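You operate a simulated robot arm through the tools that you are given. There is no shell and no other tool. Be economical: measure what you need, move in short steps, check, and stop when the job is done.

The job below is to be done with a simulated robot arm. You get a single attempt, and the scene is never put back.

JOB
Press out and dry the transfer, then frame it with two yellow bands.
Fine: it lies at mark 3, the bands go at 2 and 4; black block; white cloth, and mop up the puddle with it too; both back where they lay; two bands, no more; roll back in its well; leave the green roll and the other tubes; the tube stays in the cradle.
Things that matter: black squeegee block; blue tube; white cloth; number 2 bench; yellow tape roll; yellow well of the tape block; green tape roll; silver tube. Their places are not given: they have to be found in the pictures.

It is judged by the outcome, as a careful person would: the job done as asked, and still so three seconds after it is handed in. It fails if anything else is knocked over, pushed out of place, dropped, spilled or broken. Flat cloth is picked up by pressing the open fingertips on it (5 to 10 N) and closing them slowly along it; thin cloth reads only 2 to 8 mm in the jaws.

ROBOT AND FRAMES
A 7-joint arm with a two-finger parallel gripper, fixed in place. Base frame: the origin is at the foot of the arm, x ahead of it, y to its left, z up; the work surface is at about z = 800. Readings come in mm, degrees, newtons and seconds.
With the tool pointing down near the work surface it reaches from about 300 to 700 mm from the base axis. Its first joint turns from -66.0 to 66.0 degrees. Payload 1.57 kg.
The tool frame sits at the grasp point between the pads (the TCP): z along the fingers, y along the line on which they close. The tips reach 30 mm beyond it. Largest opening 110 mm; finger width 24, thickness 12; the body of the gripper, 48 by 112 mm, starts 78 mm behind the TCP.
Orientation is that of the tool frame in the base frame, as a unit quaternion [x, y, z, w]. With the fingers straight down and closing along the base's y, the tool's x points along the base's -x, its y along +y and its z along -z.

CONTROLS
- The arm moves only by the tool play_rows. Its argument "moves" is a list of rows, each an object of numbers (a shift or turn left out is 0, a gripper value left out holds the last): "wx", "wy", "wz": the turn, a rotation vector about the tool's x, y, z in degrees; "dx", "dy", "dz": the shift along the tool's x, y, z in mm; "hand": the finger opening in mm, from 0 to 110. In form: [{"wx": .., "wy": .., "wz": .., "dx": .., "dy": .., "dz": .., "hand": ..}, ...]. A call has 1 to 12 rows; each row is the pose to reach, as a shift and turn from the pose commanded when the call began, along the tool's axes at that moment. Each row takes 0.2 s and may step no farther than 50 mm and 8.6 degrees from the row before; otherwise, or with a gripper value out of range, the whole call is refused. A pose out of reach is approached as far as the arm can. The call stops where the force on the tool passes 40 N (or 10 N more than at its start, if that is more) or the arm is blocked; 0.2 s more then pass. The fingers move at their own pace (about 108 mm/s each) and stop on an object; they squeeze with about 21 N. The grip force told is the motor's: it shows also when the fingers shut on nothing. Time passes only in rows, and 0.2 s behind the last, so rows that repeat a pose let the fingers close. The reply holds the time, the measured pose of the TCP, the force on the tool along the base axes, the opening and the grip force, in the units named above and with some noise.
- Cameras (640 x 400 px; columns grow to the right, rows downward): "scene" is fixed at [174.3, -412.6, 1384.1]; the picture's right is [0.59, -0.81, 0.00], its down [-0.61, -0.44, -0.66] and it looks along [0.53, 0.39, -0.75] (base axes); focal length 298 px, centre (320, 200). "wrist" rides on the gripper at [-36, 0, -80] in the tool frame; the picture's right is [0.00, -1.00, 0.00], its down [0.97, 0.00, -0.24] and it looks along [0.24, 0.00, 0.97] (tool axes); focal length 218 px, centre (320, 200).
- snapshot(camera): a new picture of that camera. No time passes.
- locate(camera, pixels): for up to 12 pixels [column, row] of the newest picture of that camera ("zoom" is the newest enlarged one), the place [x, y, z] in the base frame of the surface seen there, good to about 2 mm. No time passes.
- zoom(camera, box): a new picture of the part [left, top, right, bottom] of that camera's present view, enlarged. No time passes.
- sign_off(): hands the job in; it is judged then, once.

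Keep the steps short. Do not move on a guess: measure, check each grasp and each placing, and mend mistakes. In all there are 80 turns and 38 pictures (those below and enlarged ones count). Leave the gripper open and the arm clear of the work at the hand-in unless told otherwise, and finish with a single line.

The tools are called by a JSON object that holds its "method" and its "body". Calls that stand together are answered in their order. play_rows: Moves the arm, as the interface text tells. Its arguments: {"type":"object","properties":{"moves":{"type":"array","items":{"type":"object","properties":{"wx":{"type":"number"},"wy":{"type":"number"},"wz":{"type":"number"},"dx":{"type":"number"},"dy":{"type":"number"},"dz":{"type":"number"},"hand":{"type":"number"}}}}},"required":["moves"]} The other tools are called the same way: snapshot (camera) takes a picture; locate (camera, pixels) gives the place of the surface under pixels of a picture; zoom (camera, box) takes an enlarged picture of a part of a camera's view; sign_off () hands the job in.

At the start:

```text
time: 0.0
tool_pos: [465.7, -132.8, 1115.3]
tool_rot: [0.0, 1.0, 0.0, 0.0]
wrist_force: [1.0, 0.0, -0.1]
width: 110.1
gripper_force: 0.0
```

scene: 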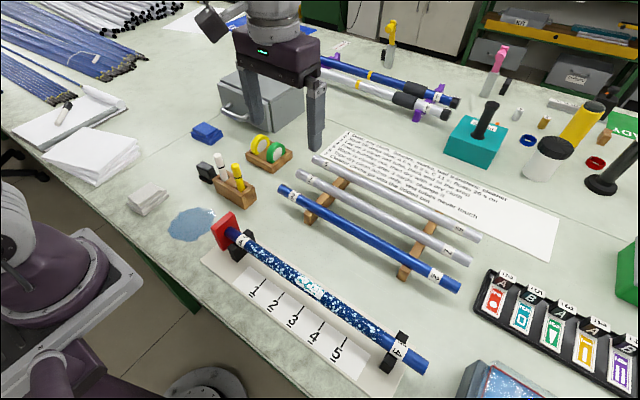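
wrist: 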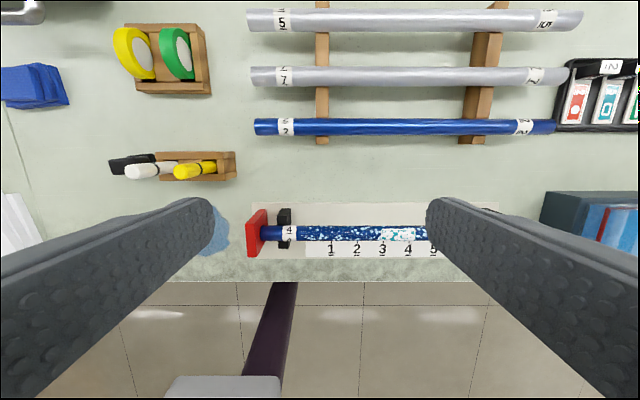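

I see a cradle with a wet blue tube, a puddle at about (192,224), a tape block at (268,152), and a printed sheet. I'll zoom in to read and identify them.

{"method": "zoom", "body": {"camera": "scene", "box": [120, 110, 300, 250]}}

{"method": "zoom", "body": {"camera": "scene", "box": [310, 120, 570, 270]}}

{"method": "zoom", "body": {"camera": "scene", "box": [190, 205, 440, 395]}}

```text
2.86 times, centred on (210, 180) of scene
```

zoom: 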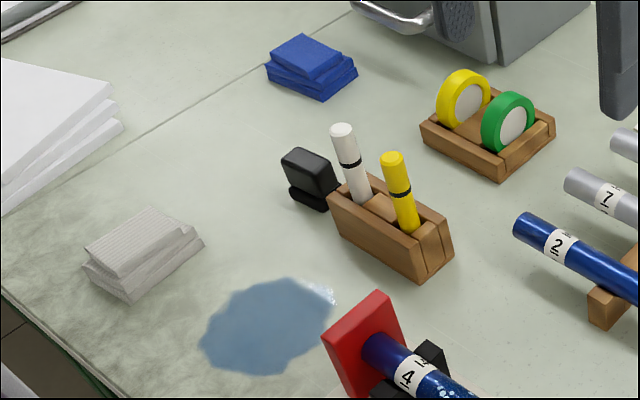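

```text
2.46 times, centred on (440, 195) of scene
```

zoom: 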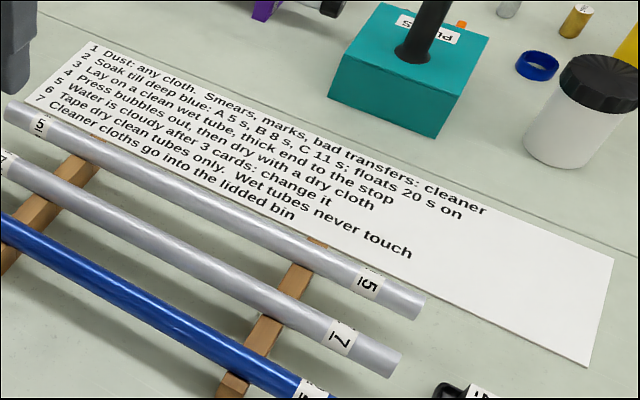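

```text
2.11 times, centred on (315, 300) of scene
```

zoom: 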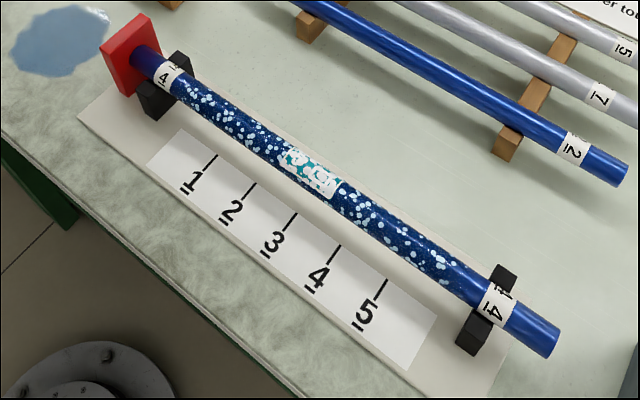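

The black squeegee block stands behind the pen holder, the white folded cloth is at about (147,202), and yellow is in the left well. Next I'll measure them on the scene and wrist pictures.

{"method": "locate", "body": {"camera": "scene", "pixels": [[207, 168], [210, 176], [150, 192], [146, 203], [131, 203], [175, 194], [259, 141], [250, 145], [268, 152], [192, 224], [170, 225], [216, 216]]}}

{"method": "locate", "body": {"camera": "wrist", "pixels": [[135, 52], [150, 60], [130, 165], [115, 167], [331, 240], [357, 240], [382, 240], [408, 240], [300, 233], [420, 233], [395, 233], [500, 215]]}}

{"method": "zoom", "body": {"camera": "wrist", "box": [90, 10, 250, 260]}}

{"method": "zoom", "body": {"camera": "wrist", "box": [240, 190, 460, 280]}}

```text
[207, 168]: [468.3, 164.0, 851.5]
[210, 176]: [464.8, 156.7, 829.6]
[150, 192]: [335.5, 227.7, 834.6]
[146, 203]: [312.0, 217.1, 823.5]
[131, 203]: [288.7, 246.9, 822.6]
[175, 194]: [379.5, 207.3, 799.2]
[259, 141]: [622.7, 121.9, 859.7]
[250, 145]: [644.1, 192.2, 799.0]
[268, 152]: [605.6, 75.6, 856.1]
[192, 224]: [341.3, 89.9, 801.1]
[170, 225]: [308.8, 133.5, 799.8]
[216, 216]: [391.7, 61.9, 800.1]
```

```text
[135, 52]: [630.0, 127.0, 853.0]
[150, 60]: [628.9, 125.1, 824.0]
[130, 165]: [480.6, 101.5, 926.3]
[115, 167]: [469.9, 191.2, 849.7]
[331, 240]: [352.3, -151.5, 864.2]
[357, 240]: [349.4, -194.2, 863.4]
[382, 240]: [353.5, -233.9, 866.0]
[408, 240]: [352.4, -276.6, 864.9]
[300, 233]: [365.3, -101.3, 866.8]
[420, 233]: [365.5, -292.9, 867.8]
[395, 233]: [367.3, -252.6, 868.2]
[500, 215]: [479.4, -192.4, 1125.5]
```

```text
1.60 times, centred on (170, 135) of wrist
```

zoom: 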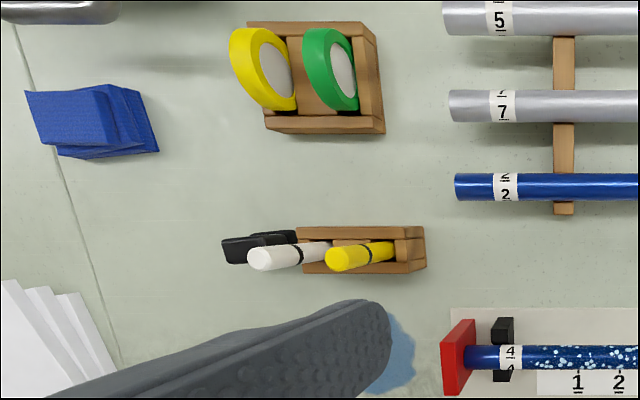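

```text
2.91 times, centred on (350, 235) of wrist
```

zoom: 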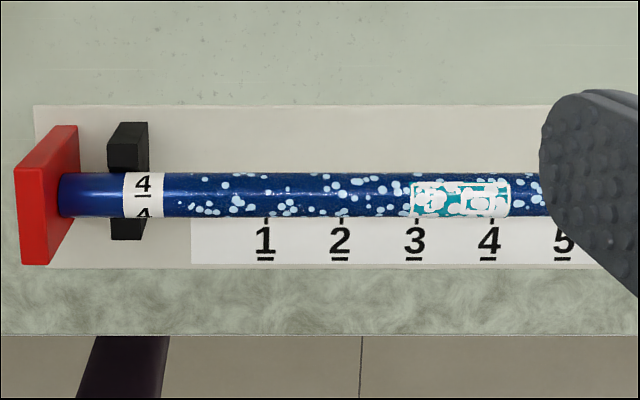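

Next I'll measure the ticks, the tube, the transfer's ends, and the other key points in the scene picture.

{"method": "locate", "body": {"camera": "scene", "pixels": [[265, 280], [284, 293], [303, 307], [324, 322], [345, 338], [298, 273], [324, 290], [241, 237], [395, 348], [420, 363], [222, 232], [310, 280]]}}

{"method": "zoom", "body": {"camera": "scene", "box": [185, 120, 295, 210]}}

```text
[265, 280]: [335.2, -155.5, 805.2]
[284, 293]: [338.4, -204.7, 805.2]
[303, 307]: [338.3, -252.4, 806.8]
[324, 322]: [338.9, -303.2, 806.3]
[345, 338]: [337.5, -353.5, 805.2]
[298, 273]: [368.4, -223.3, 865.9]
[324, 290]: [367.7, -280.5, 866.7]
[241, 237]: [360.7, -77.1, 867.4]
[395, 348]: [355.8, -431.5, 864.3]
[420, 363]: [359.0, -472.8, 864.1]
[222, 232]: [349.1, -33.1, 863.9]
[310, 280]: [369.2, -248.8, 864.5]
```

```text
4.44 times, centred on (240, 165) of scene
```

zoom: 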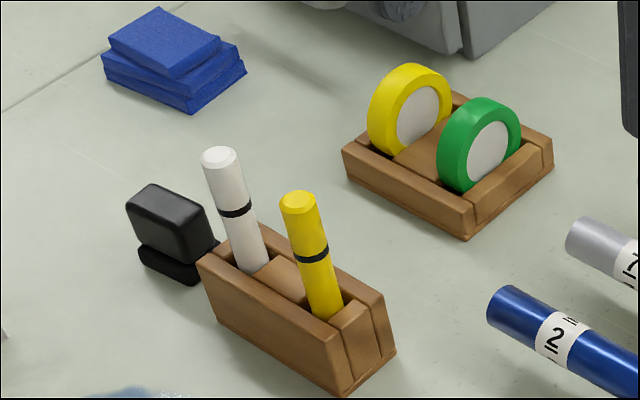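

Marks 1–5 sit at y ≈ -155, -205, -255, -305 and -355, and the transfer is centred near -254. Next I'll measure the black block and the rolls in this zoom.

{"method": "locate", "body": {"camera": "zoom", "pixels": [[152, 188], [206, 208], [135, 205], [190, 255], [145, 260], [195, 278], [410, 68], [375, 120], [445, 90], [420, 115], [345, 155], [468, 228]]}}

{"method": "locate", "body": {"camera": "scene", "pixels": [[144, 189], [166, 185], [177, 199], [155, 214], [145, 196], [158, 192], [165, 190], [150, 205]]}}

```text
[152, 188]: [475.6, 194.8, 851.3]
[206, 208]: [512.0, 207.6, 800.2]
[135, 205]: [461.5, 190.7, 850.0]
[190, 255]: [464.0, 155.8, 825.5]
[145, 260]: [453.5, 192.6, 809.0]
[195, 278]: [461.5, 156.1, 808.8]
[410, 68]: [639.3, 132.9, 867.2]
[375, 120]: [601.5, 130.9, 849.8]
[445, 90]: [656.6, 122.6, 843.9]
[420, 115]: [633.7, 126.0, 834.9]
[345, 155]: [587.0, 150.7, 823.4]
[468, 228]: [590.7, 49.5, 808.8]
```

```text
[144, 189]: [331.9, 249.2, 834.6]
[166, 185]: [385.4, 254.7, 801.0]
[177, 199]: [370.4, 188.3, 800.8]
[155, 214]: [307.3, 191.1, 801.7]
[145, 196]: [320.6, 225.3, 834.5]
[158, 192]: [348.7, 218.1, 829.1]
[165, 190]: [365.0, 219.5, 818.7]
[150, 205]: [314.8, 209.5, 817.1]
```

I'll move the arm over the block, puddle and cloth for a top view: target (430,170,1050).

{"method": "play_rows", "body": {"moves": [{"dx": 5, "dy": 43, "dz": 9}, {"dx": 10, "dy": 86, "dz": 18}, {"dx": 15, "dy": 129, "dz": 27}, {"dx": 20, "dy": 172, "dz": 36}, {"dx": 25, "dy": 215, "dz": 45}, {"dx": 30, "dy": 258, "dz": 55}, {"dx": 35.7, "dy": 302.8, "dz": 65}, {"dx": 35.7, "dy": 302.8, "dz": 65}]}}

{"method": "snapshot", "body": {"camera": "wrist"}}

```text
time: 1.8
tool_pos: [431.1, 171.3, 1052.7]
tool_rot: [0.0, 1.0, 0.0, 0.0]
wrist_force: [-0.2, 0.4, -0.8]
width: 110.0
gripper_force: 0.0
```

```text
29 pictures are left
```

wrist: 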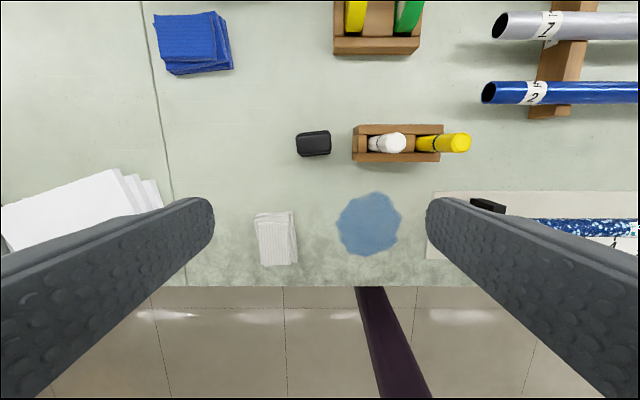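

{"method": "zoom", "body": {"camera": "wrist", "box": [230, 110, 470, 270]}}

{"method": "locate", "body": {"camera": "wrist", "pixels": [[299, 134], [329, 132], [298, 150], [330, 149], [314, 142], [255, 217], [293, 212], [298, 262], [262, 266], [274, 238], [340, 222], [400, 222]]}}

```text
2.50 times, centred on (350, 190) of wrist
```

zoom: 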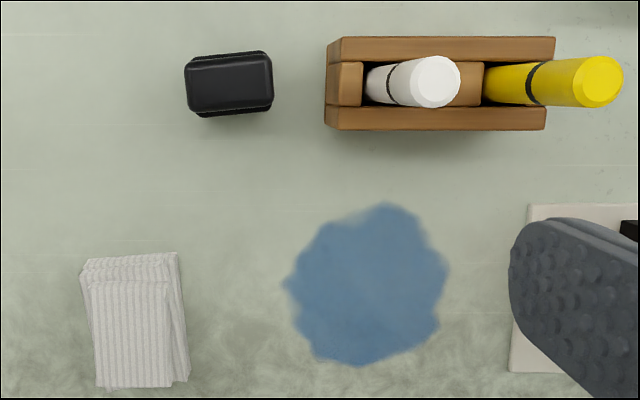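

```text
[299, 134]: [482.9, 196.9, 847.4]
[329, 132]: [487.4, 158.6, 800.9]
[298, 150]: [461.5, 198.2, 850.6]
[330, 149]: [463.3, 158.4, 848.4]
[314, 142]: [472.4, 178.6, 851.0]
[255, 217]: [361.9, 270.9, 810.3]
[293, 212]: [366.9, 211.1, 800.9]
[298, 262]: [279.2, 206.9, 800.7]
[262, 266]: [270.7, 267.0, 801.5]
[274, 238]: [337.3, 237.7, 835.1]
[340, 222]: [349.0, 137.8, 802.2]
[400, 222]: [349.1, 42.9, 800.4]
```

The block's handle spans x 461–484 and y 159–198, with its top at 851. I'll close to 62 mm, move over it, and descend partway to check.

{"method": "play_rows", "body": {"moves": [{"dx": -20, "dy": 8.5, "dz": 40, "hand": 64}, {"dx": -42.5, "dy": 8.5, "dz": 80}, {"dx": -42.5, "dy": 8.5, "dz": 120}, {"dx": -42.5, "dy": 8.5, "dz": 150}, {"dx": -42.5, "dy": 8.5, "dz": 150}]}}

{"method": "snapshot", "body": {"camera": "wrist"}}

```text
time: 3.0
tool_pos: [471.9, 179.5, 900.1]
tool_rot: [-0.001, 1.0, 0.0, 0.001]
wrist_force: [0.3, -0.6, -0.6]
width: 64.1
gripper_force: 0.1
```

```text
27 pictures are left
```

wrist: 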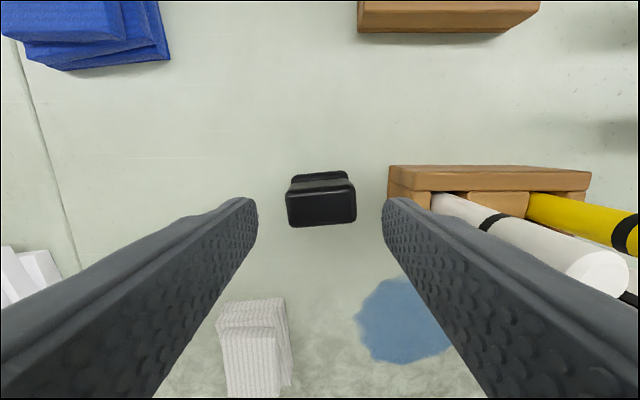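

{"method": "locate", "body": {"camera": "wrist", "pixels": [[390, 170], [392, 190], [440, 200], [575, 265], [600, 260], [296, 176], [346, 174], [288, 192], [352, 190], [290, 225], [356, 220]]}}

```text
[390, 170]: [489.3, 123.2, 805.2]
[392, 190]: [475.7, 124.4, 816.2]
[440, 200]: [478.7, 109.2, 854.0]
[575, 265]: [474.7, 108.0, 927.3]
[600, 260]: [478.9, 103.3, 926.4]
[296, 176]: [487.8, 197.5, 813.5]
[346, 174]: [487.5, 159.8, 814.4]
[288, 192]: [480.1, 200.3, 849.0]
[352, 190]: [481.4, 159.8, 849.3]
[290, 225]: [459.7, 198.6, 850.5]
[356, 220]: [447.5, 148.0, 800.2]
```

There is about 10 mm of clearance from the gripper body to the pen. I'll descend and close on the handle.

{"method": "play_rows", "body": {"moves": [{"dx": 1, "dy": 1, "dz": 25}, {"dx": 1, "dy": 1, "dz": 45}, {"dx": 1, "dy": 1, "dz": 53}, {"dx": 1, "dy": 1, "dz": 53}, {"dx": 1, "dy": 1, "dz": 53, "hand": 34}, {"dx": 1, "dy": 1, "dz": 53, "hand": 34}, {"dx": 1, "dy": 1, "dz": 53, "hand": 34}]}}

```text
time: 4.6
tool_pos: [471.8, 179.6, 846.1]
tool_rot: [0.0, 1.0, 0.0, 0.001]
wrist_force: [-0.3, 0.1, -0.1]
width: 44.3
gripper_force: 20.7
```

The gripper holds 44 mm at 21 N. I'll lift straight up and look.

{"method": "play_rows", "body": {"moves": [{"dz": -15}, {"dz": -50}, {"dz": -100}, {"dz": -150}, {"dz": -160}, {"dz": -160}]}}

{"method": "snapshot", "body": {"camera": "wrist"}}

```text
time: 6.0
tool_pos: [470.1, 178.4, 1008.2]
tool_rot: [0.0, 1.0, 0.0, 0.0]
wrist_force: [-0.1, 0.2, -0.5]
width: 44.6
gripper_force: 20.8
```

```text
26 pictures are left
```

wrist: 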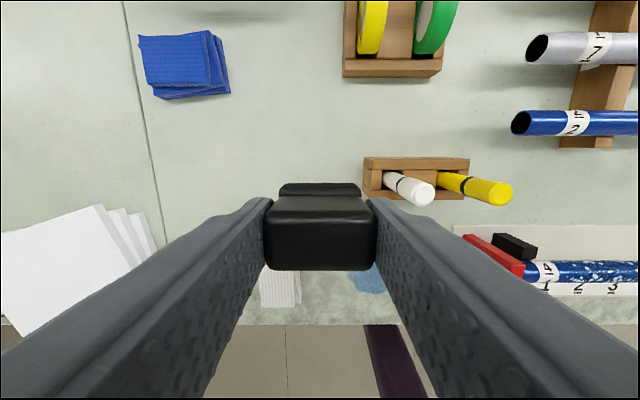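

The block is held level. I'll carry it high to a point over the tube's far side (361, -315).

{"method": "play_rows", "body": {"moves": [{"dx": 10, "dy": -43}, {"dx": 20, "dy": -86}, {"dx": 30, "dy": -129}, {"dx": 42, "dy": -172}, {"dx": 54, "dy": -215}, {"dx": 66, "dy": -258}, {"dx": 78, "dy": -301}, {"dx": 90, "dy": -345}, {"dx": 102, "dy": -390}, {"dx": 110.5, "dy": -435, "dz": 15}, {"dx": 110.5, "dy": -475, "dz": 35}, {"dx": 110.5, "dy": -494.5, "dz": 60}]}}

{"method": "snapshot", "body": {"camera": "scene"}}

{"method": "snapshot", "body": {"camera": "wrist"}}

```text
time: 8.6
tool_pos: [359.3, -317.3, 944.6]
tool_rot: [0.0, 1.0, 0.0, 0.0]
wrist_force: [-0.6, -0.4, -1.1]
width: 44.8
gripper_force: 20.8
```

```text
25 pictures are left
```

scene: 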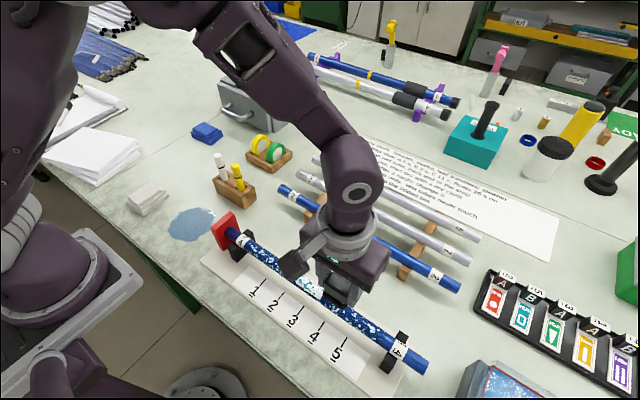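

```text
24 pictures are left
```

wrist: 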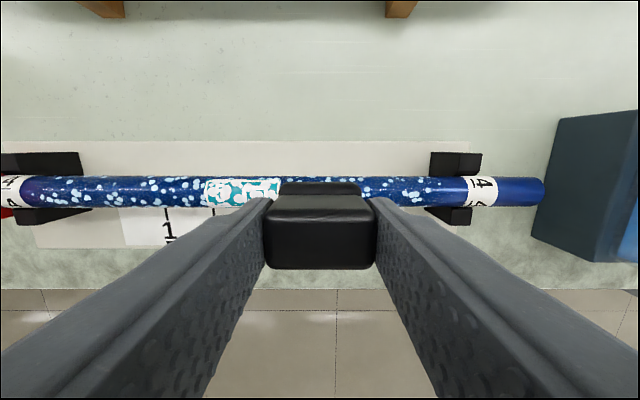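

{"method": "locate", "body": {"camera": "wrist", "pixels": [[207, 188], [278, 188], [240, 184], [240, 192], [240, 198], [435, 165], [455, 215], [340, 184]]}}

{"method": "play_rows", "body": {"moves": [{"dz": 15}, {"dz": 25}, {"dz": 30}, {"dz": 33}, {"dz": 33}]}}

```text
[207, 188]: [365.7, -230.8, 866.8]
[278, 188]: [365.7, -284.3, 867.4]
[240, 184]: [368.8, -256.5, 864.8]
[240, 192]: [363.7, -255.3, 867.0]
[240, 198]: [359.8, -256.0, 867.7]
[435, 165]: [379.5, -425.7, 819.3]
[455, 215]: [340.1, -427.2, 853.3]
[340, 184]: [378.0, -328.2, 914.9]
```

```text
time: 9.8
tool_pos: [360.8, -315.7, 914.4]
tool_rot: [0.0, 1.0, 0.0, 0.0]
wrist_force: [-0.1, 0.7, -0.4]
width: 44.4
gripper_force: 21.5
```

There is no contact yet at z 914. I'll lower in small steps until the force shows.

{"method": "play_rows", "body": {"moves": [{"dz": 1}, {"dz": 2}, {"dz": 2}]}}

```text
time: 10.6
tool_pos: [360.6, -315.2, 911.9]
tool_rot: [0.0, 1.0, 0.0, -0.001]
wrist_force: [0.0, -0.2, 7.8]
width: 44.2
gripper_force: 21.1
```

Contact at 7.8 N. I'll stroke slowly toward the stop (+y) across the transfer, staying at this height.

{"method": "play_rows", "body": {"moves": [{"dy": 8}, {"dy": 16}, {"dy": 24}, {"dy": 32}, {"dy": 40}, {"dy": 48}]}}

```text
time: 12.0
tool_pos: [360.5, -266.9, 912.2]
tool_rot: [-0.001, 1.0, -0.001, 0.001]
wrist_force: [-0.8, -11.5, 17.8]
width: 44.4
gripper_force: 20.8
```

The force rose to 17.8 N, with 11.5 N of drag. I'll ease up 0.8 mm and continue the stroke.

{"method": "play_rows", "body": {"moves": [{"dz": -0.8}, {"dz": -0.8, "dy": 6}, {"dz": -0.8, "dy": 14}]}}

{"method": "zoom", "body": {"camera": "scene", "box": [230, 220, 400, 350]}}

```text
time: 12.8
tool_pos: [360.5, -250.9, 911.9]
tool_rot: [0.0, 1.0, -0.001, 0.0]
wrist_force: [0.5, -10.3, 13.6]
width: 44.5
gripper_force: 20.9
```

```text
3.08 times, centred on (315, 285) of scene
```

zoom: 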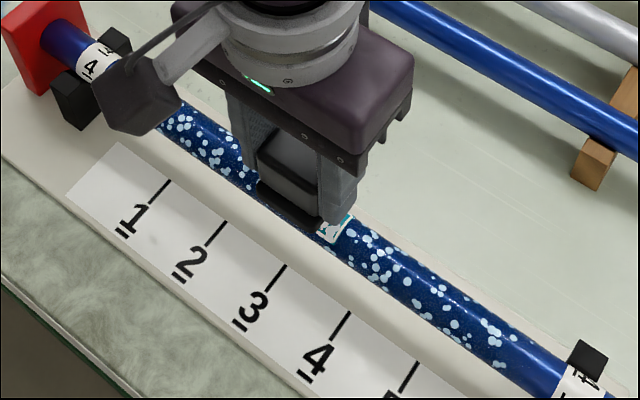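

The block rides flat on the tube and the transfer's end hasn't moved. I'll continue past its other end.

{"method": "play_rows", "body": {"moves": [{"dy": 8}, {"dy": 16}, {"dy": 24}, {"dy": 32}, {"dy": 40}, {"dy": 48}, {"dy": 54}, {"dy": 54, "dz": -4}, {"dy": 54, "dz": -40}, {"dy": 50, "dz": -80}, {"dy": 20, "dz": -110}, {"dy": 20, "dz": -110}]}}

{"method": "snapshot", "body": {"camera": "wrist"}}

```text
time: 15.4
tool_pos: [361.5, -233.3, 1023.4]
tool_rot: [0.001, 1.0, 0.0, 0.0]
wrist_force: [0.2, 0.5, -0.9]
width: 44.6
gripper_force: 20.4
```

```text
22 pictures are left
```

wrist: 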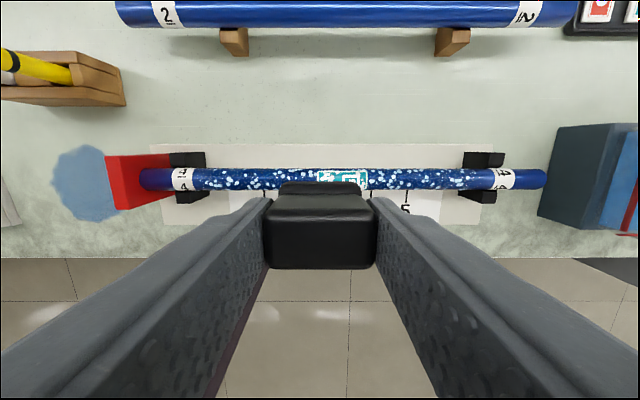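

{"method": "zoom", "body": {"camera": "wrist", "box": [290, 155, 400, 205]}}

{"method": "locate", "body": {"camera": "wrist", "pixels": [[319, 176], [367, 178], [340, 178]]}}

```text
5.82 times, centred on (345, 180) of wrist
```

zoom: 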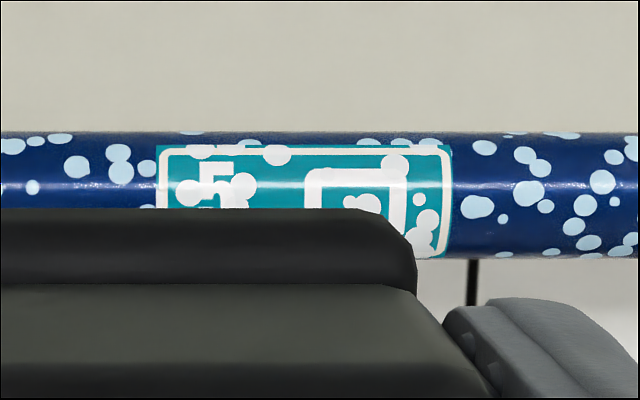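

```text
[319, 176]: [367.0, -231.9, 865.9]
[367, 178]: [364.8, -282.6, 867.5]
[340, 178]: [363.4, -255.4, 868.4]
```

Most bubbles are gone but some white ones remain, and the transfer hasn't moved. I'll make a second identical pass.

{"method": "play_rows", "body": {"moves": [{"dy": -40, "dz": 30}, {"dy": -82, "dz": 70}, {"dy": -82, "dz": 100}, {"dy": -82, "dz": 109}, {"dy": -82, "dz": 110.5}, {"dy": -82, "dz": 110.5}]}}

{"method": "play_rows", "body": {"moves": [{"dy": 10, "dz": 0.2}, {"dy": 20}, {"dy": 30}, {"dy": 38}, {"dy": 46}, {"dy": 54}, {"dy": 62}, {"dy": 70}, {"dy": 78}, {"dy": 88}, {"dy": 98}, {"dy": 108}]}}

```text
refused: row 2 steps farther than a row can; nothing moved
```

```text
time: 18.0
tool_pos: [360.7, -124.6, 1022.5]
tool_rot: [0.0, 1.0, 0.0, 0.0]
wrist_force: [0.3, -0.3, -0.1]
width: 44.6
gripper_force: 21.6
```

The first call was refused for step size, so the stroke happened harmlessly in the air. I'll go back to the start with smaller steps.

{"method": "play_rows", "body": {"moves": [{"dy": -48}, {"dy": -96}, {"dy": -144}, {"dy": -190}, {"dy": -190, "dz": 40}, {"dy": -190, "dz": 80}, {"dy": -190, "dz": 105}, {"dy": -190, "dz": 110.5}, {"dy": -190, "dz": 110.5}]}}

```text
time: 20.0
tool_pos: [360.3, -311.6, 911.2]
tool_rot: [-0.001, 1.0, 0.0, 0.002]
wrist_force: [-0.1, 2.2, 12.3]
width: 44.7
gripper_force: 20.5
```

Pressing at 12 N. Now the second stroke toward the stop.

{"method": "play_rows", "body": {"moves": [{"dy": 8}, {"dy": 16}, {"dy": 24}, {"dy": 32}, {"dy": 40}, {"dy": 48}, {"dy": 56}, {"dy": 64}, {"dy": 72}]}}

{"method": "play_rows", "body": {"moves": [{"dy": 8}, {"dy": 16}, {"dy": 24}, {"dy": 32}, {"dy": 40}, {"dy": 46}, {"dy": 46, "dz": -5}, {"dy": 46, "dz": -40}, {"dy": 80, "dz": -60}, {"dy": 120, "dz": -70}, {"dy": 160, "dz": -70}, {"dy": 160, "dz": -70}]}}

{"method": "zoom", "body": {"camera": "scene", "box": [230, 220, 400, 350]}}

```text
time: 22.0
tool_pos: [361.6, -243.3, 912.7]
tool_rot: [0.0, 1.0, 0.0, 0.0]
wrist_force: [0.1, -0.3, -0.6]
width: 44.6
gripper_force: 21.4
```

```text
time: 24.6
tool_pos: [362.2, -84.9, 982.0]
tool_rot: [0.0, 1.0, 0.0, -0.001]
wrist_force: [-0.7, -0.2, -0.1]
width: 44.6
gripper_force: 21.3
```

```text
3.08 times, centred on (315, 285) of scene
```

zoom: 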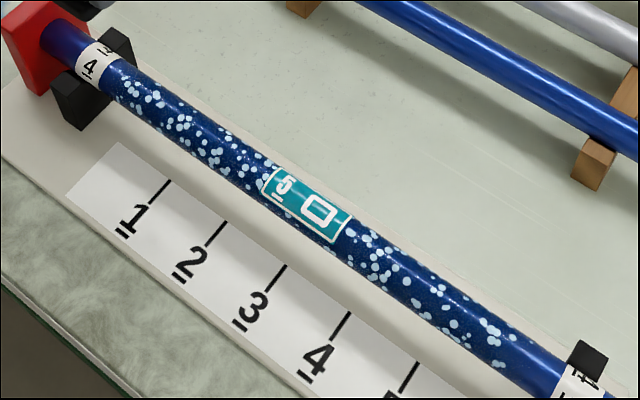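

The transfer looks bubble-free from here. I'll check its other side with the wrist camera.

{"method": "zoom", "body": {"camera": "wrist", "box": [440, 140, 600, 240]}}

```text
4.00 times, centred on (520, 190) of wrist
```

zoom: 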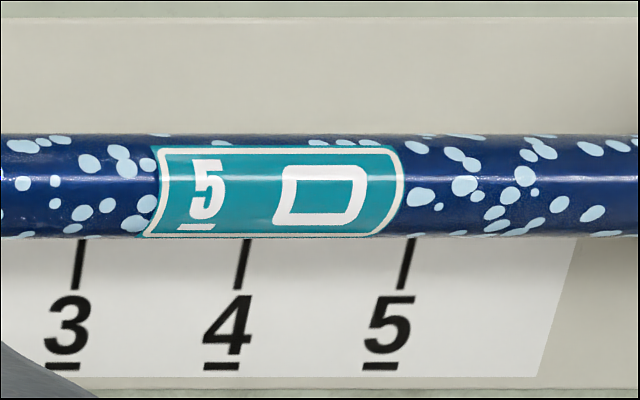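

The transfer is clean. I'll carry the block back to its spot, travelling high above the pens.

{"method": "play_rows", "body": {"moves": [{"dz": -25}, {"dx": -16, "dy": 38, "dz": -25}, {"dx": -32, "dy": 76, "dz": -25}, {"dx": -48, "dy": 114, "dz": -25}, {"dx": -64, "dy": 152, "dz": -25}, {"dx": -80, "dy": 190, "dz": -25}, {"dx": -96, "dy": 228, "dz": -25}, {"dx": -110.5, "dy": 262.5, "dz": -25}, {"dx": -110.5, "dy": 262.5, "dz": 15}, {"dx": -110.5, "dy": 262.5, "dz": 60}, {"dx": -110.5, "dy": 262.5, "dz": 100}, {"dx": -110.5, "dy": 262.5, "dz": 120}]}}

```text
time: 27.2
tool_pos: [471.2, 178.3, 862.1]
tool_rot: [0.0, 1.0, 0.0, 0.001]
wrist_force: [0.5, 0.6, -0.8]
width: 44.7
gripper_force: 21.4
```

Now I'll lower in fine steps to contact.

{"method": "play_rows", "body": {"moves": [{"dz": 8}, {"dz": 13}, {"dz": 15}, {"dz": 16}, {"dz": 16}]}}

```text
time: 28.4
tool_pos: [471.0, 179.8, 845.9]
tool_rot: [0.001, 1.0, -0.001, 0.0]
wrist_force: [-0.5, -0.5, 2.5]
width: 44.4
gripper_force: 21.1
```

Touching at 2.5 N. I'll open and back straight up.

{"method": "play_rows", "body": {"moves": [{"hand": 62}, {"hand": 62}, {"dz": -20, "hand": 62}, {"dz": -60}, {"dz": -100}, {"dz": -140}, {"dx": 45, "dy": 10, "dz": -160}, {"dx": 95, "dy": 30, "dz": -160}, {"dx": 135, "dy": 58, "dz": -140, "hand": 62}, {"dx": 135, "dy": 58, "dz": -110, "hand": 62}, {"dx": 135, "dy": 58, "dz": -110, "hand": 62}]}}

{"method": "snapshot", "body": {"camera": "wrist"}}

```text
refused: row 7 steps farther than a row can; nothing moved
```

```text
18 pictures are left
```

wrist: 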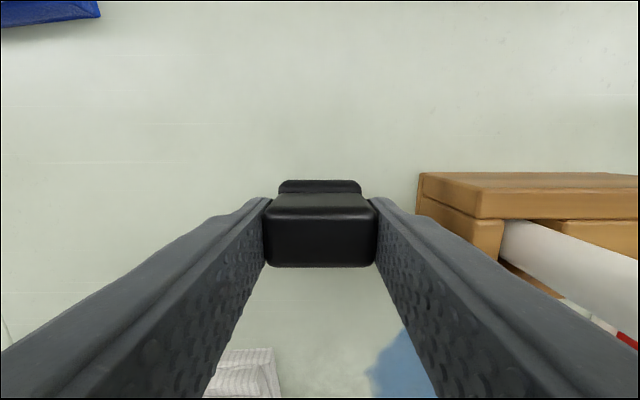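

I'll open and retreat, then move over the white cloth.

{"method": "play_rows", "body": {"moves": [{"hand": 62}, {"hand": 62}, {"dz": -20, "hand": 62}, {"dz": -60}, {"dz": -100}, {"dz": -140}, {"dx": 40, "dy": 10, "dz": -150}, {"dx": 80, "dy": 30, "dz": -150}, {"dx": 120, "dy": 50, "dz": -145}, {"dx": 135, "dy": 58, "dz": -130}, {"dx": 135, "dy": 58, "dz": -130}]}}

```text
time: 30.8
tool_pos: [333.7, 236.6, 975.3]
tool_rot: [0.0, 1.0, 0.0, 0.0]
wrist_force: [0.6, 0.7, 0.2]
width: 62.1
gripper_force: 0.0
```

{"method": "snapshot", "body": {"camera": "wrist"}}

```text
17 pictures are left
```

wrist: 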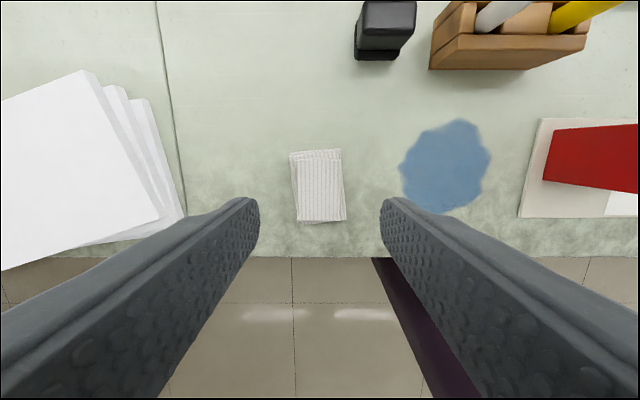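

{"method": "locate", "body": {"camera": "wrist", "pixels": [[291, 154], [339, 150], [300, 219], [345, 218], [302, 163], [338, 160], [303, 212], [338, 212], [320, 187], [402, 168], [488, 158], [448, 212]]}}

{"method": "zoom", "body": {"camera": "wrist", "box": [270, 130, 370, 240]}}

```text
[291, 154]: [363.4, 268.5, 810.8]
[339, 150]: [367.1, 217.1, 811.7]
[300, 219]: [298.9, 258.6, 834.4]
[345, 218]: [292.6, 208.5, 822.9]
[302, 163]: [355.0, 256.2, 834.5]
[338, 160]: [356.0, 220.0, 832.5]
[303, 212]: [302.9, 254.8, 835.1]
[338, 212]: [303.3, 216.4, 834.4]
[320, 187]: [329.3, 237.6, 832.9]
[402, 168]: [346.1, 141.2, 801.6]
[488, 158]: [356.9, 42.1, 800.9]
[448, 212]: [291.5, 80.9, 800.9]
```

```text
3.64 times, centred on (320, 185) of wrist
```

zoom: 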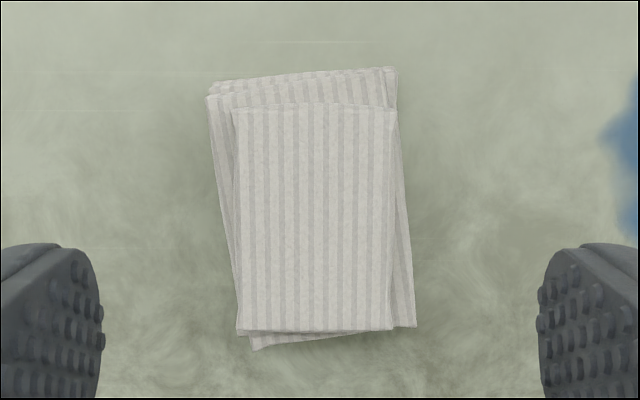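

The cloth is a folded pad about 62 mm wide in y (208–270), with its top at 835. I'll straddle it at (330, 238) and close gently around its sides at tip height about 813.

{"method": "play_rows", "body": {"moves": [{"dx": 6.5, "dz": 40, "hand": 92}, {"dx": 6.5, "dz": 80}, {"dx": 6.5, "dz": 110}, {"dx": 6.5, "dz": 133}, {"dx": 6.5, "dz": 133, "hand": 75}, {"dx": 6.5, "dz": 133, "hand": 64}, {"dx": 6.5, "dz": 133, "hand": 56}, {"dx": 6.5, "dz": 133, "hand": 50}, {"dx": 6.5, "dz": 133, "hand": 50}]}}

```text
time: 32.8
tool_pos: [330.4, 237.3, 843.0]
tool_rot: [0.0, 1.0, 0.0, 0.0]
wrist_force: [-0.7, -0.2, 0.2]
width: 58.1
gripper_force: 20.7
```

The fingers stopped at 58 mm on the pad with a 21 N grip. I'll lift a little and check.

{"method": "play_rows", "body": {"moves": [{"dz": -10, "hand": 45}, {"dz": -40}, {"dz": -80}, {"dz": -120}, {"dz": -120}]}}

{"method": "snapshot", "body": {"camera": "wrist"}}

```text
time: 34.0
tool_pos: [327.9, 237.5, 962.9]
tool_rot: [0.0, 1.0, -0.001, 0.0]
wrist_force: [0.1, -0.4, -0.2]
width: 57.9
gripper_force: 21.4
```

```text
15 pictures are left
```

wrist: 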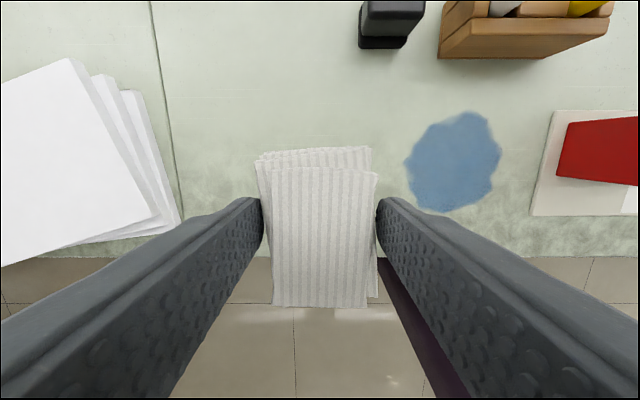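

The cloth is held well. It's still dry, so I'll do the tube first. I'll carry it high over the cradle to the far end.

{"method": "play_rows", "body": {"moves": [{"dz": -40}, {"dx": -5, "dy": -48, "dz": -40}, {"dx": -10, "dy": -96, "dz": -40}, {"dx": -15, "dy": -144, "dz": -40}, {"dx": -20, "dy": -192, "dz": -40}, {"dx": -25, "dy": -240, "dz": -40}, {"dx": -31, "dy": -288, "dz": -40}, {"dx": -31, "dy": -336, "dz": -40}, {"dx": -31, "dy": -384, "dz": -40}, {"dx": -31, "dy": -432, "dz": -40}, {"dx": -31, "dy": -480, "dz": -40}, {"dx": -31, "dy": -528, "dz": -40}]}}

{"method": "play_rows", "body": {"moves": [{"dy": -48}, {"dy": -97, "dz": 20}, {"dy": -97, "dz": 60}, {"dy": -97, "dz": 85}, {"dy": -97, "dz": 89}, {"dy": -97, "dz": 89}]}}

```text
time: 36.6
tool_pos: [357.2, -290.9, 1002.4]
tool_rot: [-0.002, 1.0, 0.0, 0.0]
wrist_force: [-0.3, 0.1, 0.0]
width: 56.9
gripper_force: 20.8
```

```text
refused: row 2 steps farther than a row can; nothing moved
```

{"method": "play_rows", "body": {"moves": [{"dy": -48}, {"dy": -97}, {"dy": -97, "dz": 40}, {"dy": -97, "dz": 75}, {"dy": -97, "dz": 87}, {"dy": -97, "dz": 89}, {"dy": -97, "dz": 89}]}}

```text
time: 38.2
tool_pos: [360.4, -386.4, 914.5]
tool_rot: [0.0, 1.0, 0.0, 0.0]
wrist_force: [0.2, -0.9, 0.1]
width: 56.6
gripper_force: 20.3
```

Still no contact at z 914.5. I'll lower in steps.

{"method": "play_rows", "body": {"moves": [{"dz": 2}, {"dz": 4}, {"dz": 5}, {"dz": 5}]}}

```text
time: 39.2
tool_pos: [361.2, -387.1, 910.2]
tool_rot: [0.001, 1.0, 0.0, 0.0]
wrist_force: [-0.9, -0.3, -0.1]
width: 56.8
gripper_force: 21.2
```

{"method": "play_rows", "body": {"moves": [{"dz": 1}, {"dz": 2}, {"dz": 2}]}}

{"method": "zoom", "body": {"camera": "scene", "box": [300, 250, 440, 380]}}

```text
time: 40.0
tool_pos: [360.1, -387.8, 909.2]
tool_rot: [0.0, 1.0, 0.0, 0.0]
wrist_force: [0.4, 2.0, 10.5]
width: 56.6
gripper_force: 21.1
```

```text
3.08 times, centred on (370, 315) of scene
```

zoom: 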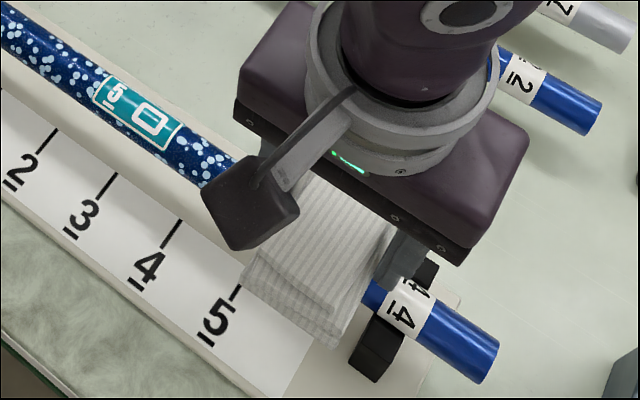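

Contact at 10 N. I'll wipe slowly toward the stop.

{"method": "play_rows", "body": {"moves": [{"dy": 8, "dz": -0.4}, {"dy": 16, "dz": -0.4}, {"dy": 24, "dz": -0.4}, {"dy": 32, "dz": -0.4}, {"dy": 40, "dz": -0.4}, {"dy": 48, "dz": -0.4}, {"dy": 56, "dz": -0.4}, {"dy": 64, "dz": -0.4}, {"dy": 72, "dz": -0.4}]}}

```text
time: 42.0
tool_pos: [359.4, -316.8, 907.8]
tool_rot: [0.001, 1.0, -0.001, 0.001]
wrist_force: [-0.1, -12.6, 25.0]
width: 56.8
gripper_force: 20.8
```

The press rose to 25 N, so I'll ease off by 0.8 mm and carry on.

{"method": "play_rows", "body": {"moves": [{"dy": 0, "dz": -0.8}, {"dy": 8, "dz": -0.8}, {"dy": 16, "dz": -0.8}, {"dy": 24, "dz": -0.8}]}}

```text
time: 43.0
tool_pos: [360.5, -291.4, 907.5]
tool_rot: [0.001, 1.0, -0.001, 0.0]
wrist_force: [0.4, -9.9, 20.9]
width: 56.6
gripper_force: 20.9
```

{"method": "play_rows", "body": {"moves": [{"dy": 0, "dz": -1}, {"dy": 8, "dz": -1}, {"dy": 16, "dz": -1}, {"dy": 24, "dz": -1}, {"dy": 32, "dz": -1}, {"dy": 40, "dz": -1}]}}

```text
time: 44.4
tool_pos: [359.0, -250.2, 908.9]
tool_rot: [0.0, 1.0, 0.002, -0.001]
wrist_force: [0.4, -0.4, 0.4]
width: 56.5
gripper_force: 21.1
```

Contact has gone, so I'll go back down a little.

{"method": "play_rows", "body": {"moves": [{"dz": 0.6}, {"dz": 1.2}, {"dz": 1.2}]}}

```text
time: 45.2
tool_pos: [360.5, -252.4, 908.6]
tool_rot: [0.0, 1.0, 0.0, 0.001]
wrist_force: [-2.8, 1.5, 10.9]
width: 56.4
gripper_force: 20.8
```

{"method": "play_rows", "body": {"moves": [{"dy": 8}, {"dy": 16}, {"dy": 24}, {"dy": 32}, {"dy": 40}, {"dy": 48}]}}

```text
time: 46.6
tool_pos: [360.6, -203.1, 908.6]
tool_rot: [-0.001, 1.0, 0.0, 0.0]
wrist_force: [-0.5, -9.9, 21.0]
width: 56.5
gripper_force: 20.9
```

{"method": "play_rows", "body": {"moves": [{"dy": 8, "dz": -0.5}, {"dy": 16, "dz": -0.5}, {"dy": 24, "dz": -0.5}, {"dy": 32, "dz": -0.5}, {"dy": 40, "dz": -0.5}, {"dy": 48, "dz": -0.5}]}}

```text
time: 48.0
tool_pos: [361.7, -155.8, 908.4]
tool_rot: [0.0, 1.0, 0.0, 0.0]
wrist_force: [0.8, -7.8, 13.5]
width: 56.4
gripper_force: 21.3
```

{"method": "play_rows", "body": {"moves": [{"dy": 8}, {"dy": 16}, {"dy": 24}, {"dy": 32}, {"dy": 40}, {"dy": 40, "dz": -5}, {"dy": 40, "dz": -45}, {"dy": 60, "dz": -85}, {"dy": 95, "dz": -95}, {"dy": 140, "dz": -95}]}}

{"method": "zoom", "body": {"camera": "scene", "box": [200, 200, 440, 380]}}

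```text
time: 50.2
tool_pos: [360.2, -16.1, 1004.5]
tool_rot: [0.0, 1.0, 0.0, 0.0]
wrist_force: [0.7, -0.7, -0.9]
width: 56.6
gripper_force: 21.0
```

```text
2.22 times, centred on (320, 290) of scene
```

zoom: 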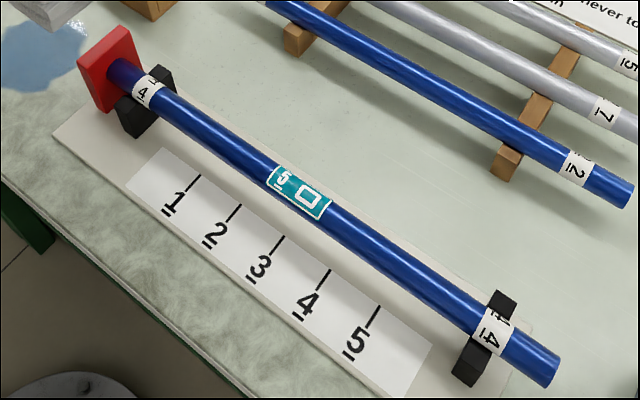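

The tube is dry and the transfer sits at mark 3. Next is the puddle (x 291–391, y 42–141). I'll go above (362,118) and come down.

{"method": "play_rows", "body": {"moves": [{"dx": -1, "dy": 45}, {"dx": -1, "dy": 90}, {"dx": -1, "dy": 133.5}, {"dx": -1, "dy": 133.5, "dz": 45}, {"dx": -1, "dy": 133.5, "dz": 90}, {"dx": -1, "dy": 133.5, "dz": 130}, {"dx": -1, "dy": 133.5, "dz": 155}, {"dx": -1, "dy": 133.5, "dz": 160}, {"dx": -1, "dy": 133.5, "dz": 160}]}}

```text
time: 52.2
tool_pos: [362.9, 117.6, 841.9]
tool_rot: [0.0, 1.0, 0.0, 0.001]
wrist_force: [0.0, -1.7, 4.2]
width: 56.3
gripper_force: 20.9
```

Contact at 4 N. I'll wipe across, shift forward, and wipe back.

{"method": "play_rows", "body": {"moves": [{"dz": 0.4, "dy": -10}, {"dz": 0.4, "dy": -20}, {"dz": 0.4, "dy": -30}, {"dz": 0.4, "dy": -40}, {"dz": 0.4, "dy": -50}, {"dz": 0.4, "dy": -62}, {"dz": 0.4, "dy": -62, "dx": 14}, {"dz": 0.4, "dy": -62, "dx": 28}, {"dz": 0.4, "dy": -62, "dx": 42}]}}

```text
time: 54.2
tool_pos: [319.5, 56.4, 842.3]
tool_rot: [-0.001, 1.0, 0.0, -0.001]
wrist_force: [-0.4, 0.4, -0.1]
width: 56.9
gripper_force: 20.9
```

{"method": "play_rows", "body": {"moves": [{"dz": 1}, {"dz": 2}, {"dz": 2}]}}

```text
time: 55.0
tool_pos: [318.5, 56.9, 841.4]
tool_rot: [0.0, 1.0, 0.0, 0.0]
wrist_force: [-6.1, 1.9, 32.3]
width: 56.9
gripper_force: 21.1
```

That's too firm at 32 N. I'll ease up 1.3 mm and wipe back along y.

{"method": "play_rows", "body": {"moves": [{"dz": -1.3}, {"dz": -1.3, "dy": 10}, {"dz": -1.3, "dy": 20}, {"dz": -1.3, "dy": 30}, {"dz": -1.3, "dy": 40}, {"dz": -1.3, "dy": 50}, {"dz": -1.3, "dy": 60}, {"dz": -1.3, "dy": 68}]}}

```text
time: 56.8
tool_pos: [319.6, 125.8, 841.5]
tool_rot: [0.0, 1.0, 0.0, 0.0]
wrist_force: [-0.4, -0.4, -0.6]
width: 56.7
gripper_force: 20.8
```

{"method": "play_rows", "body": {"moves": [{"dz": 0.5}, {"dz": 0.9}, {"dz": 0.9}]}}

```text
time: 57.6
tool_pos: [318.3, 124.7, 841.5]
tool_rot: [-0.001, 1.0, 0.001, 0.001]
wrist_force: [-2.4, 10.0, 27.4]
width: 56.7
gripper_force: 20.6
```

{"method": "play_rows", "body": {"moves": [{"dz": -0.6, "dy": -8}, {"dz": -0.6, "dy": -18}, {"dz": -0.6, "dy": -28}, {"dz": -0.6, "dy": -38}, {"dz": -0.6, "dy": -48}, {"dz": -0.6, "dy": -58}, {"dz": -0.6, "dy": -68}, {"dz": -20, "dy": -68}, {"dz": -60, "dy": -68}, {"dz": -90, "dy": -30}, {"dz": -110, "dy": 10, "dx": 0}, {"dz": -120, "dy": 50, "dx": 0}]}}

{"method": "snapshot", "body": {"camera": "wrist"}}

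```text
time: 60.2
tool_pos: [318.6, 173.2, 962.2]
tool_rot: [0.0, 1.0, 0.0, 0.0]
wrist_force: [0.4, 0.3, -0.7]
width: 56.8
gripper_force: 20.9
```

```text
12 pictures are left
```

wrist: 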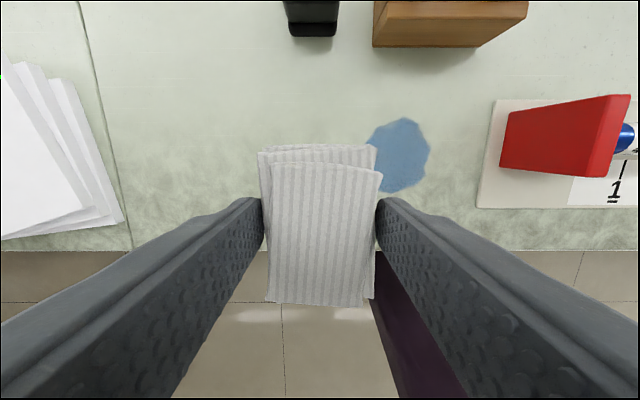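

{"method": "locate", "body": {"camera": "wrist", "pixels": [[429, 150], [400, 119], [400, 191], [374, 140], [380, 187], [392, 155]]}}

```text
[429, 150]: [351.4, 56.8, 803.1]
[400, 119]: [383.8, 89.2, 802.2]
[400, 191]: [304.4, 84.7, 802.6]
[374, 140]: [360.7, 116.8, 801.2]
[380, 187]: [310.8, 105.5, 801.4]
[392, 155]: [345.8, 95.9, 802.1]
```

The puddle shrank to a radius of about 38 mm around (345,92). I'll wipe more over the middle.

{"method": "play_rows", "body": {"moves": [{"dx": -25, "dy": -35, "dz": 20}, {"dx": -25, "dy": -50, "dz": 60}, {"dx": -25, "dy": -50, "dz": 100}, {"dx": -25, "dy": -50, "dz": 115}, {"dx": -25, "dy": -50, "dz": 118.5}, {"dx": -25, "dy": -50, "dz": 119.5}, {"dx": -25, "dy": -50, "dz": 119.5}]}}

```text
time: 61.8
tool_pos: [345.8, 123.2, 842.5]
tool_rot: [0.0, 1.0, 0.0, 0.0]
wrist_force: [0.1, -0.3, 0.0]
width: 56.8
gripper_force: 21.1
```

{"method": "play_rows", "body": {"moves": [{"dz": 0.5}, {"dz": 0.9}, {"dz": 0.9, "dy": -6}, {"dz": 0.9, "dy": -12}]}}

```text
time: 62.8
tool_pos: [343.8, 113.5, 841.2]
tool_rot: [-0.001, 1.0, 0.0, 0.001]
wrist_force: [1.3, 8.9, 19.0]
width: 56.7
gripper_force: 20.8
```

Good contact. I'll wipe back and forth at this height.

{"method": "play_rows", "body": {"moves": [{"dy": -12}, {"dy": -24}, {"dy": -36}, {"dy": -48}, {"dy": -52}, {"dy": -40}, {"dy": -28}, {"dy": -16}, {"dy": -4}, {"dy": 8}, {"dy": 16}, {"dy": 16}]}}

{"method": "play_rows", "body": {"moves": [{"dy": -12}, {"dy": -24}, {"dy": -36}, {"dy": -48}, {"dy": -60}, {"dy": -70}, {"dy": -58}, {"dy": -46}, {"dy": -34}, {"dy": -22}, {"dy": -10}, {"dy": 0}]}}

```text
time: 65.4
tool_pos: [346.4, 128.3, 843.1]
tool_rot: [0.0, 1.0, 0.001, 0.0]
wrist_force: [-0.3, 0.0, -1.2]
width: 56.9
gripper_force: 20.8
```

```text
time: 68.0
tool_pos: [345.3, 127.1, 841.1]
tool_rot: [0.001, 1.0, 0.0, 0.0]
wrist_force: [0.5, -11.2, 23.6]
width: 56.8
gripper_force: 21.2
```

{"method": "play_rows", "body": {"moves": [{"dy": -12}, {"dy": -24}, {"dy": -36}, {"dy": -48}, {"dy": -60}, {"dy": -70}, {"dy": -58}, {"dy": -46}, {"dy": -34}, {"dy": -22}, {"dy": -10}, {"dy": 0}]}}

{"method": "play_rows", "body": {"moves": [{"dz": -20}, {"dz": -60}, {"dz": -100, "dy": 15}, {"dz": -120, "dy": 55}, {"dz": -120, "dy": 100}, {"dz": -120, "dy": 109, "dx": 15}]}}

{"method": "snapshot", "body": {"camera": "wrist"}}

```text
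time: 70.6
tool_pos: [344.3, 129.0, 842.5]
tool_rot: [0.0, 1.0, 0.0, 0.0]
wrist_force: [0.6, -0.5, -0.2]
width: 57.2
gripper_force: 20.7
```

```text
time: 72.0
tool_pos: [328.3, 237.1, 962.2]
tool_rot: [0.0, 1.0, 0.0, 0.001]
wrist_force: [0.0, -0.5, -0.4]
width: 57.0
gripper_force: 20.8
```

```text
11 pictures are left
```

wrist: 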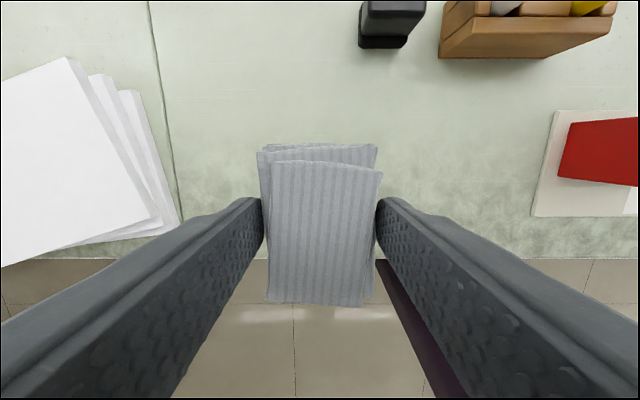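

The puddle is gone. I'll lower the cloth to its old place.

{"method": "play_rows", "body": {"moves": [{"dz": 40}, {"dz": 80}, {"dz": 105}, {"dz": 117}, {"dz": 119}, {"dz": 119.7}, {"dz": 119.7}]}}

```text
time: 73.6
tool_pos: [328.5, 237.3, 842.2]
tool_rot: [0.001, 1.0, 0.001, 0.0]
wrist_force: [-3.6, -1.5, 15.7]
width: 57.0
gripper_force: 20.8
```

The cloth is on the bench. I'll open, rise, and move toward the tape block.

{"method": "play_rows", "body": {"moves": [{"dz": -0.8, "hand": 80}, {"dz": -0.8}, {"dz": -30}, {"dz": -75}, {"dz": -120}, {"dz": -150}, {"dx": -40, "dy": -15, "dz": -160}, {"dx": -80, "dy": -30, "dz": -160}, {"dx": -125, "dy": -47, "dz": -160}, {"dx": -170, "dy": -64, "dz": -160}, {"dx": -215, "dy": -81, "dz": -160}, {"dx": -255, "dy": -100, "dz": -160}]}}

{"method": "snapshot", "body": {"camera": "wrist"}}

```text
time: 76.2
tool_pos: [584.2, 135.3, 1001.9]
tool_rot: [0.0, 1.0, 0.0, 0.0]
wrist_force: [-0.3, -0.3, 0.6]
width: 80.0
gripper_force: 0.1
```

```text
10 pictures are left
```

wrist: 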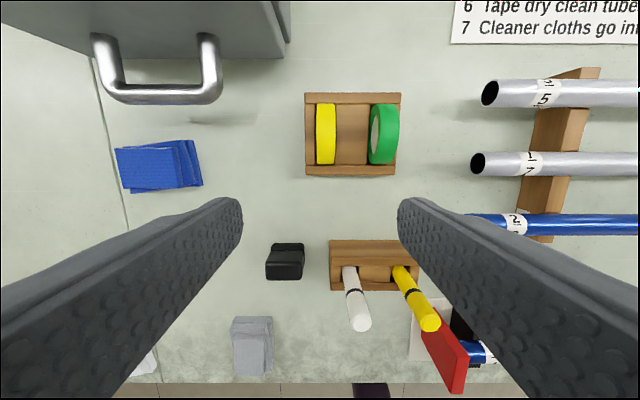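

{"method": "locate", "body": {"camera": "wrist", "pixels": [[317, 134], [334, 134], [325, 106], [325, 162], [325, 134], [372, 134], [305, 135], [345, 140], [325, 97], [325, 170], [352, 100], [337, 150]]}}

{"method": "zoom", "body": {"camera": "wrist", "box": [295, 85, 415, 185]}}

```text
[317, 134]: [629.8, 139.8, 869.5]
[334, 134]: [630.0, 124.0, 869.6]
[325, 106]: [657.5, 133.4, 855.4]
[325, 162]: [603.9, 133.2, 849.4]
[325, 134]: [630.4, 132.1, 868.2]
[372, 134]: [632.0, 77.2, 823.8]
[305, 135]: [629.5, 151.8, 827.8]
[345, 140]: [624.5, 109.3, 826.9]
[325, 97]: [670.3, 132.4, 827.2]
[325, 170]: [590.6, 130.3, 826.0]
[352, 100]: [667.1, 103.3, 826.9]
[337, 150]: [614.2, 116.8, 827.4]
```

```text
4.00 times, centred on (355, 135) of wrist
```

zoom: 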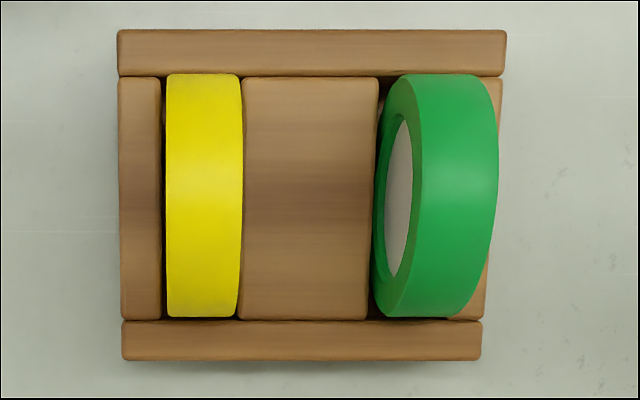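

The yellow roll spans y 124–140 and is centred at x 630, top at 869. The block's top is at 827. I'll straddle the roll with a 36 mm opening, clear of the green one, with tips at about 832.

{"method": "play_rows", "body": {"moves": [{"dx": -20, "dy": -5.5, "dz": 20, "hand": 36}, {"dx": -45, "dy": -5.5, "dz": 50}, {"dx": -45, "dy": -5.5, "dz": 85}, {"dx": -45, "dy": -5.5, "dz": 85}, {"dx": -45, "dy": -5.5, "dz": 110}, {"dx": -45, "dy": -5.5, "dz": 130}, {"dx": -45, "dy": -5.5, "dz": 139}, {"dx": -45, "dy": -5.5, "dz": 139}]}}

{"method": "snapshot", "body": {"camera": "wrist"}}

```text
time: 78.0
tool_pos: [629.6, 130.6, 861.9]
tool_rot: [0.0, 1.0, 0.001, -0.001]
wrist_force: [0.7, 0.0, -0.3]
width: 35.5
gripper_force: 0.0
```

```text
8 pictures are left
```

wrist: 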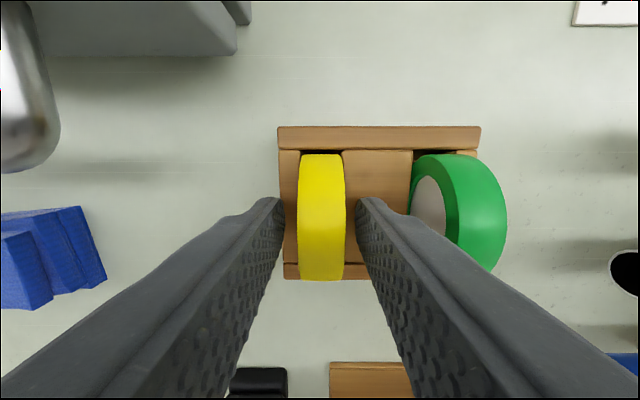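

The roll is centred between the fingers, so I'll close on it.

{"method": "play_rows", "body": {"moves": [{"hand": 20}, {"hand": 10}, {"hand": 10}, {"hand": 10}]}}

```text
time: 79.0
tool_pos: [629.4, 129.2, 861.8]
tool_rot: [0.0, 1.0, -0.001, 0.0]
wrist_force: [-0.4, -0.2, 0.0]
width: 17.5
gripper_force: 20.9
```

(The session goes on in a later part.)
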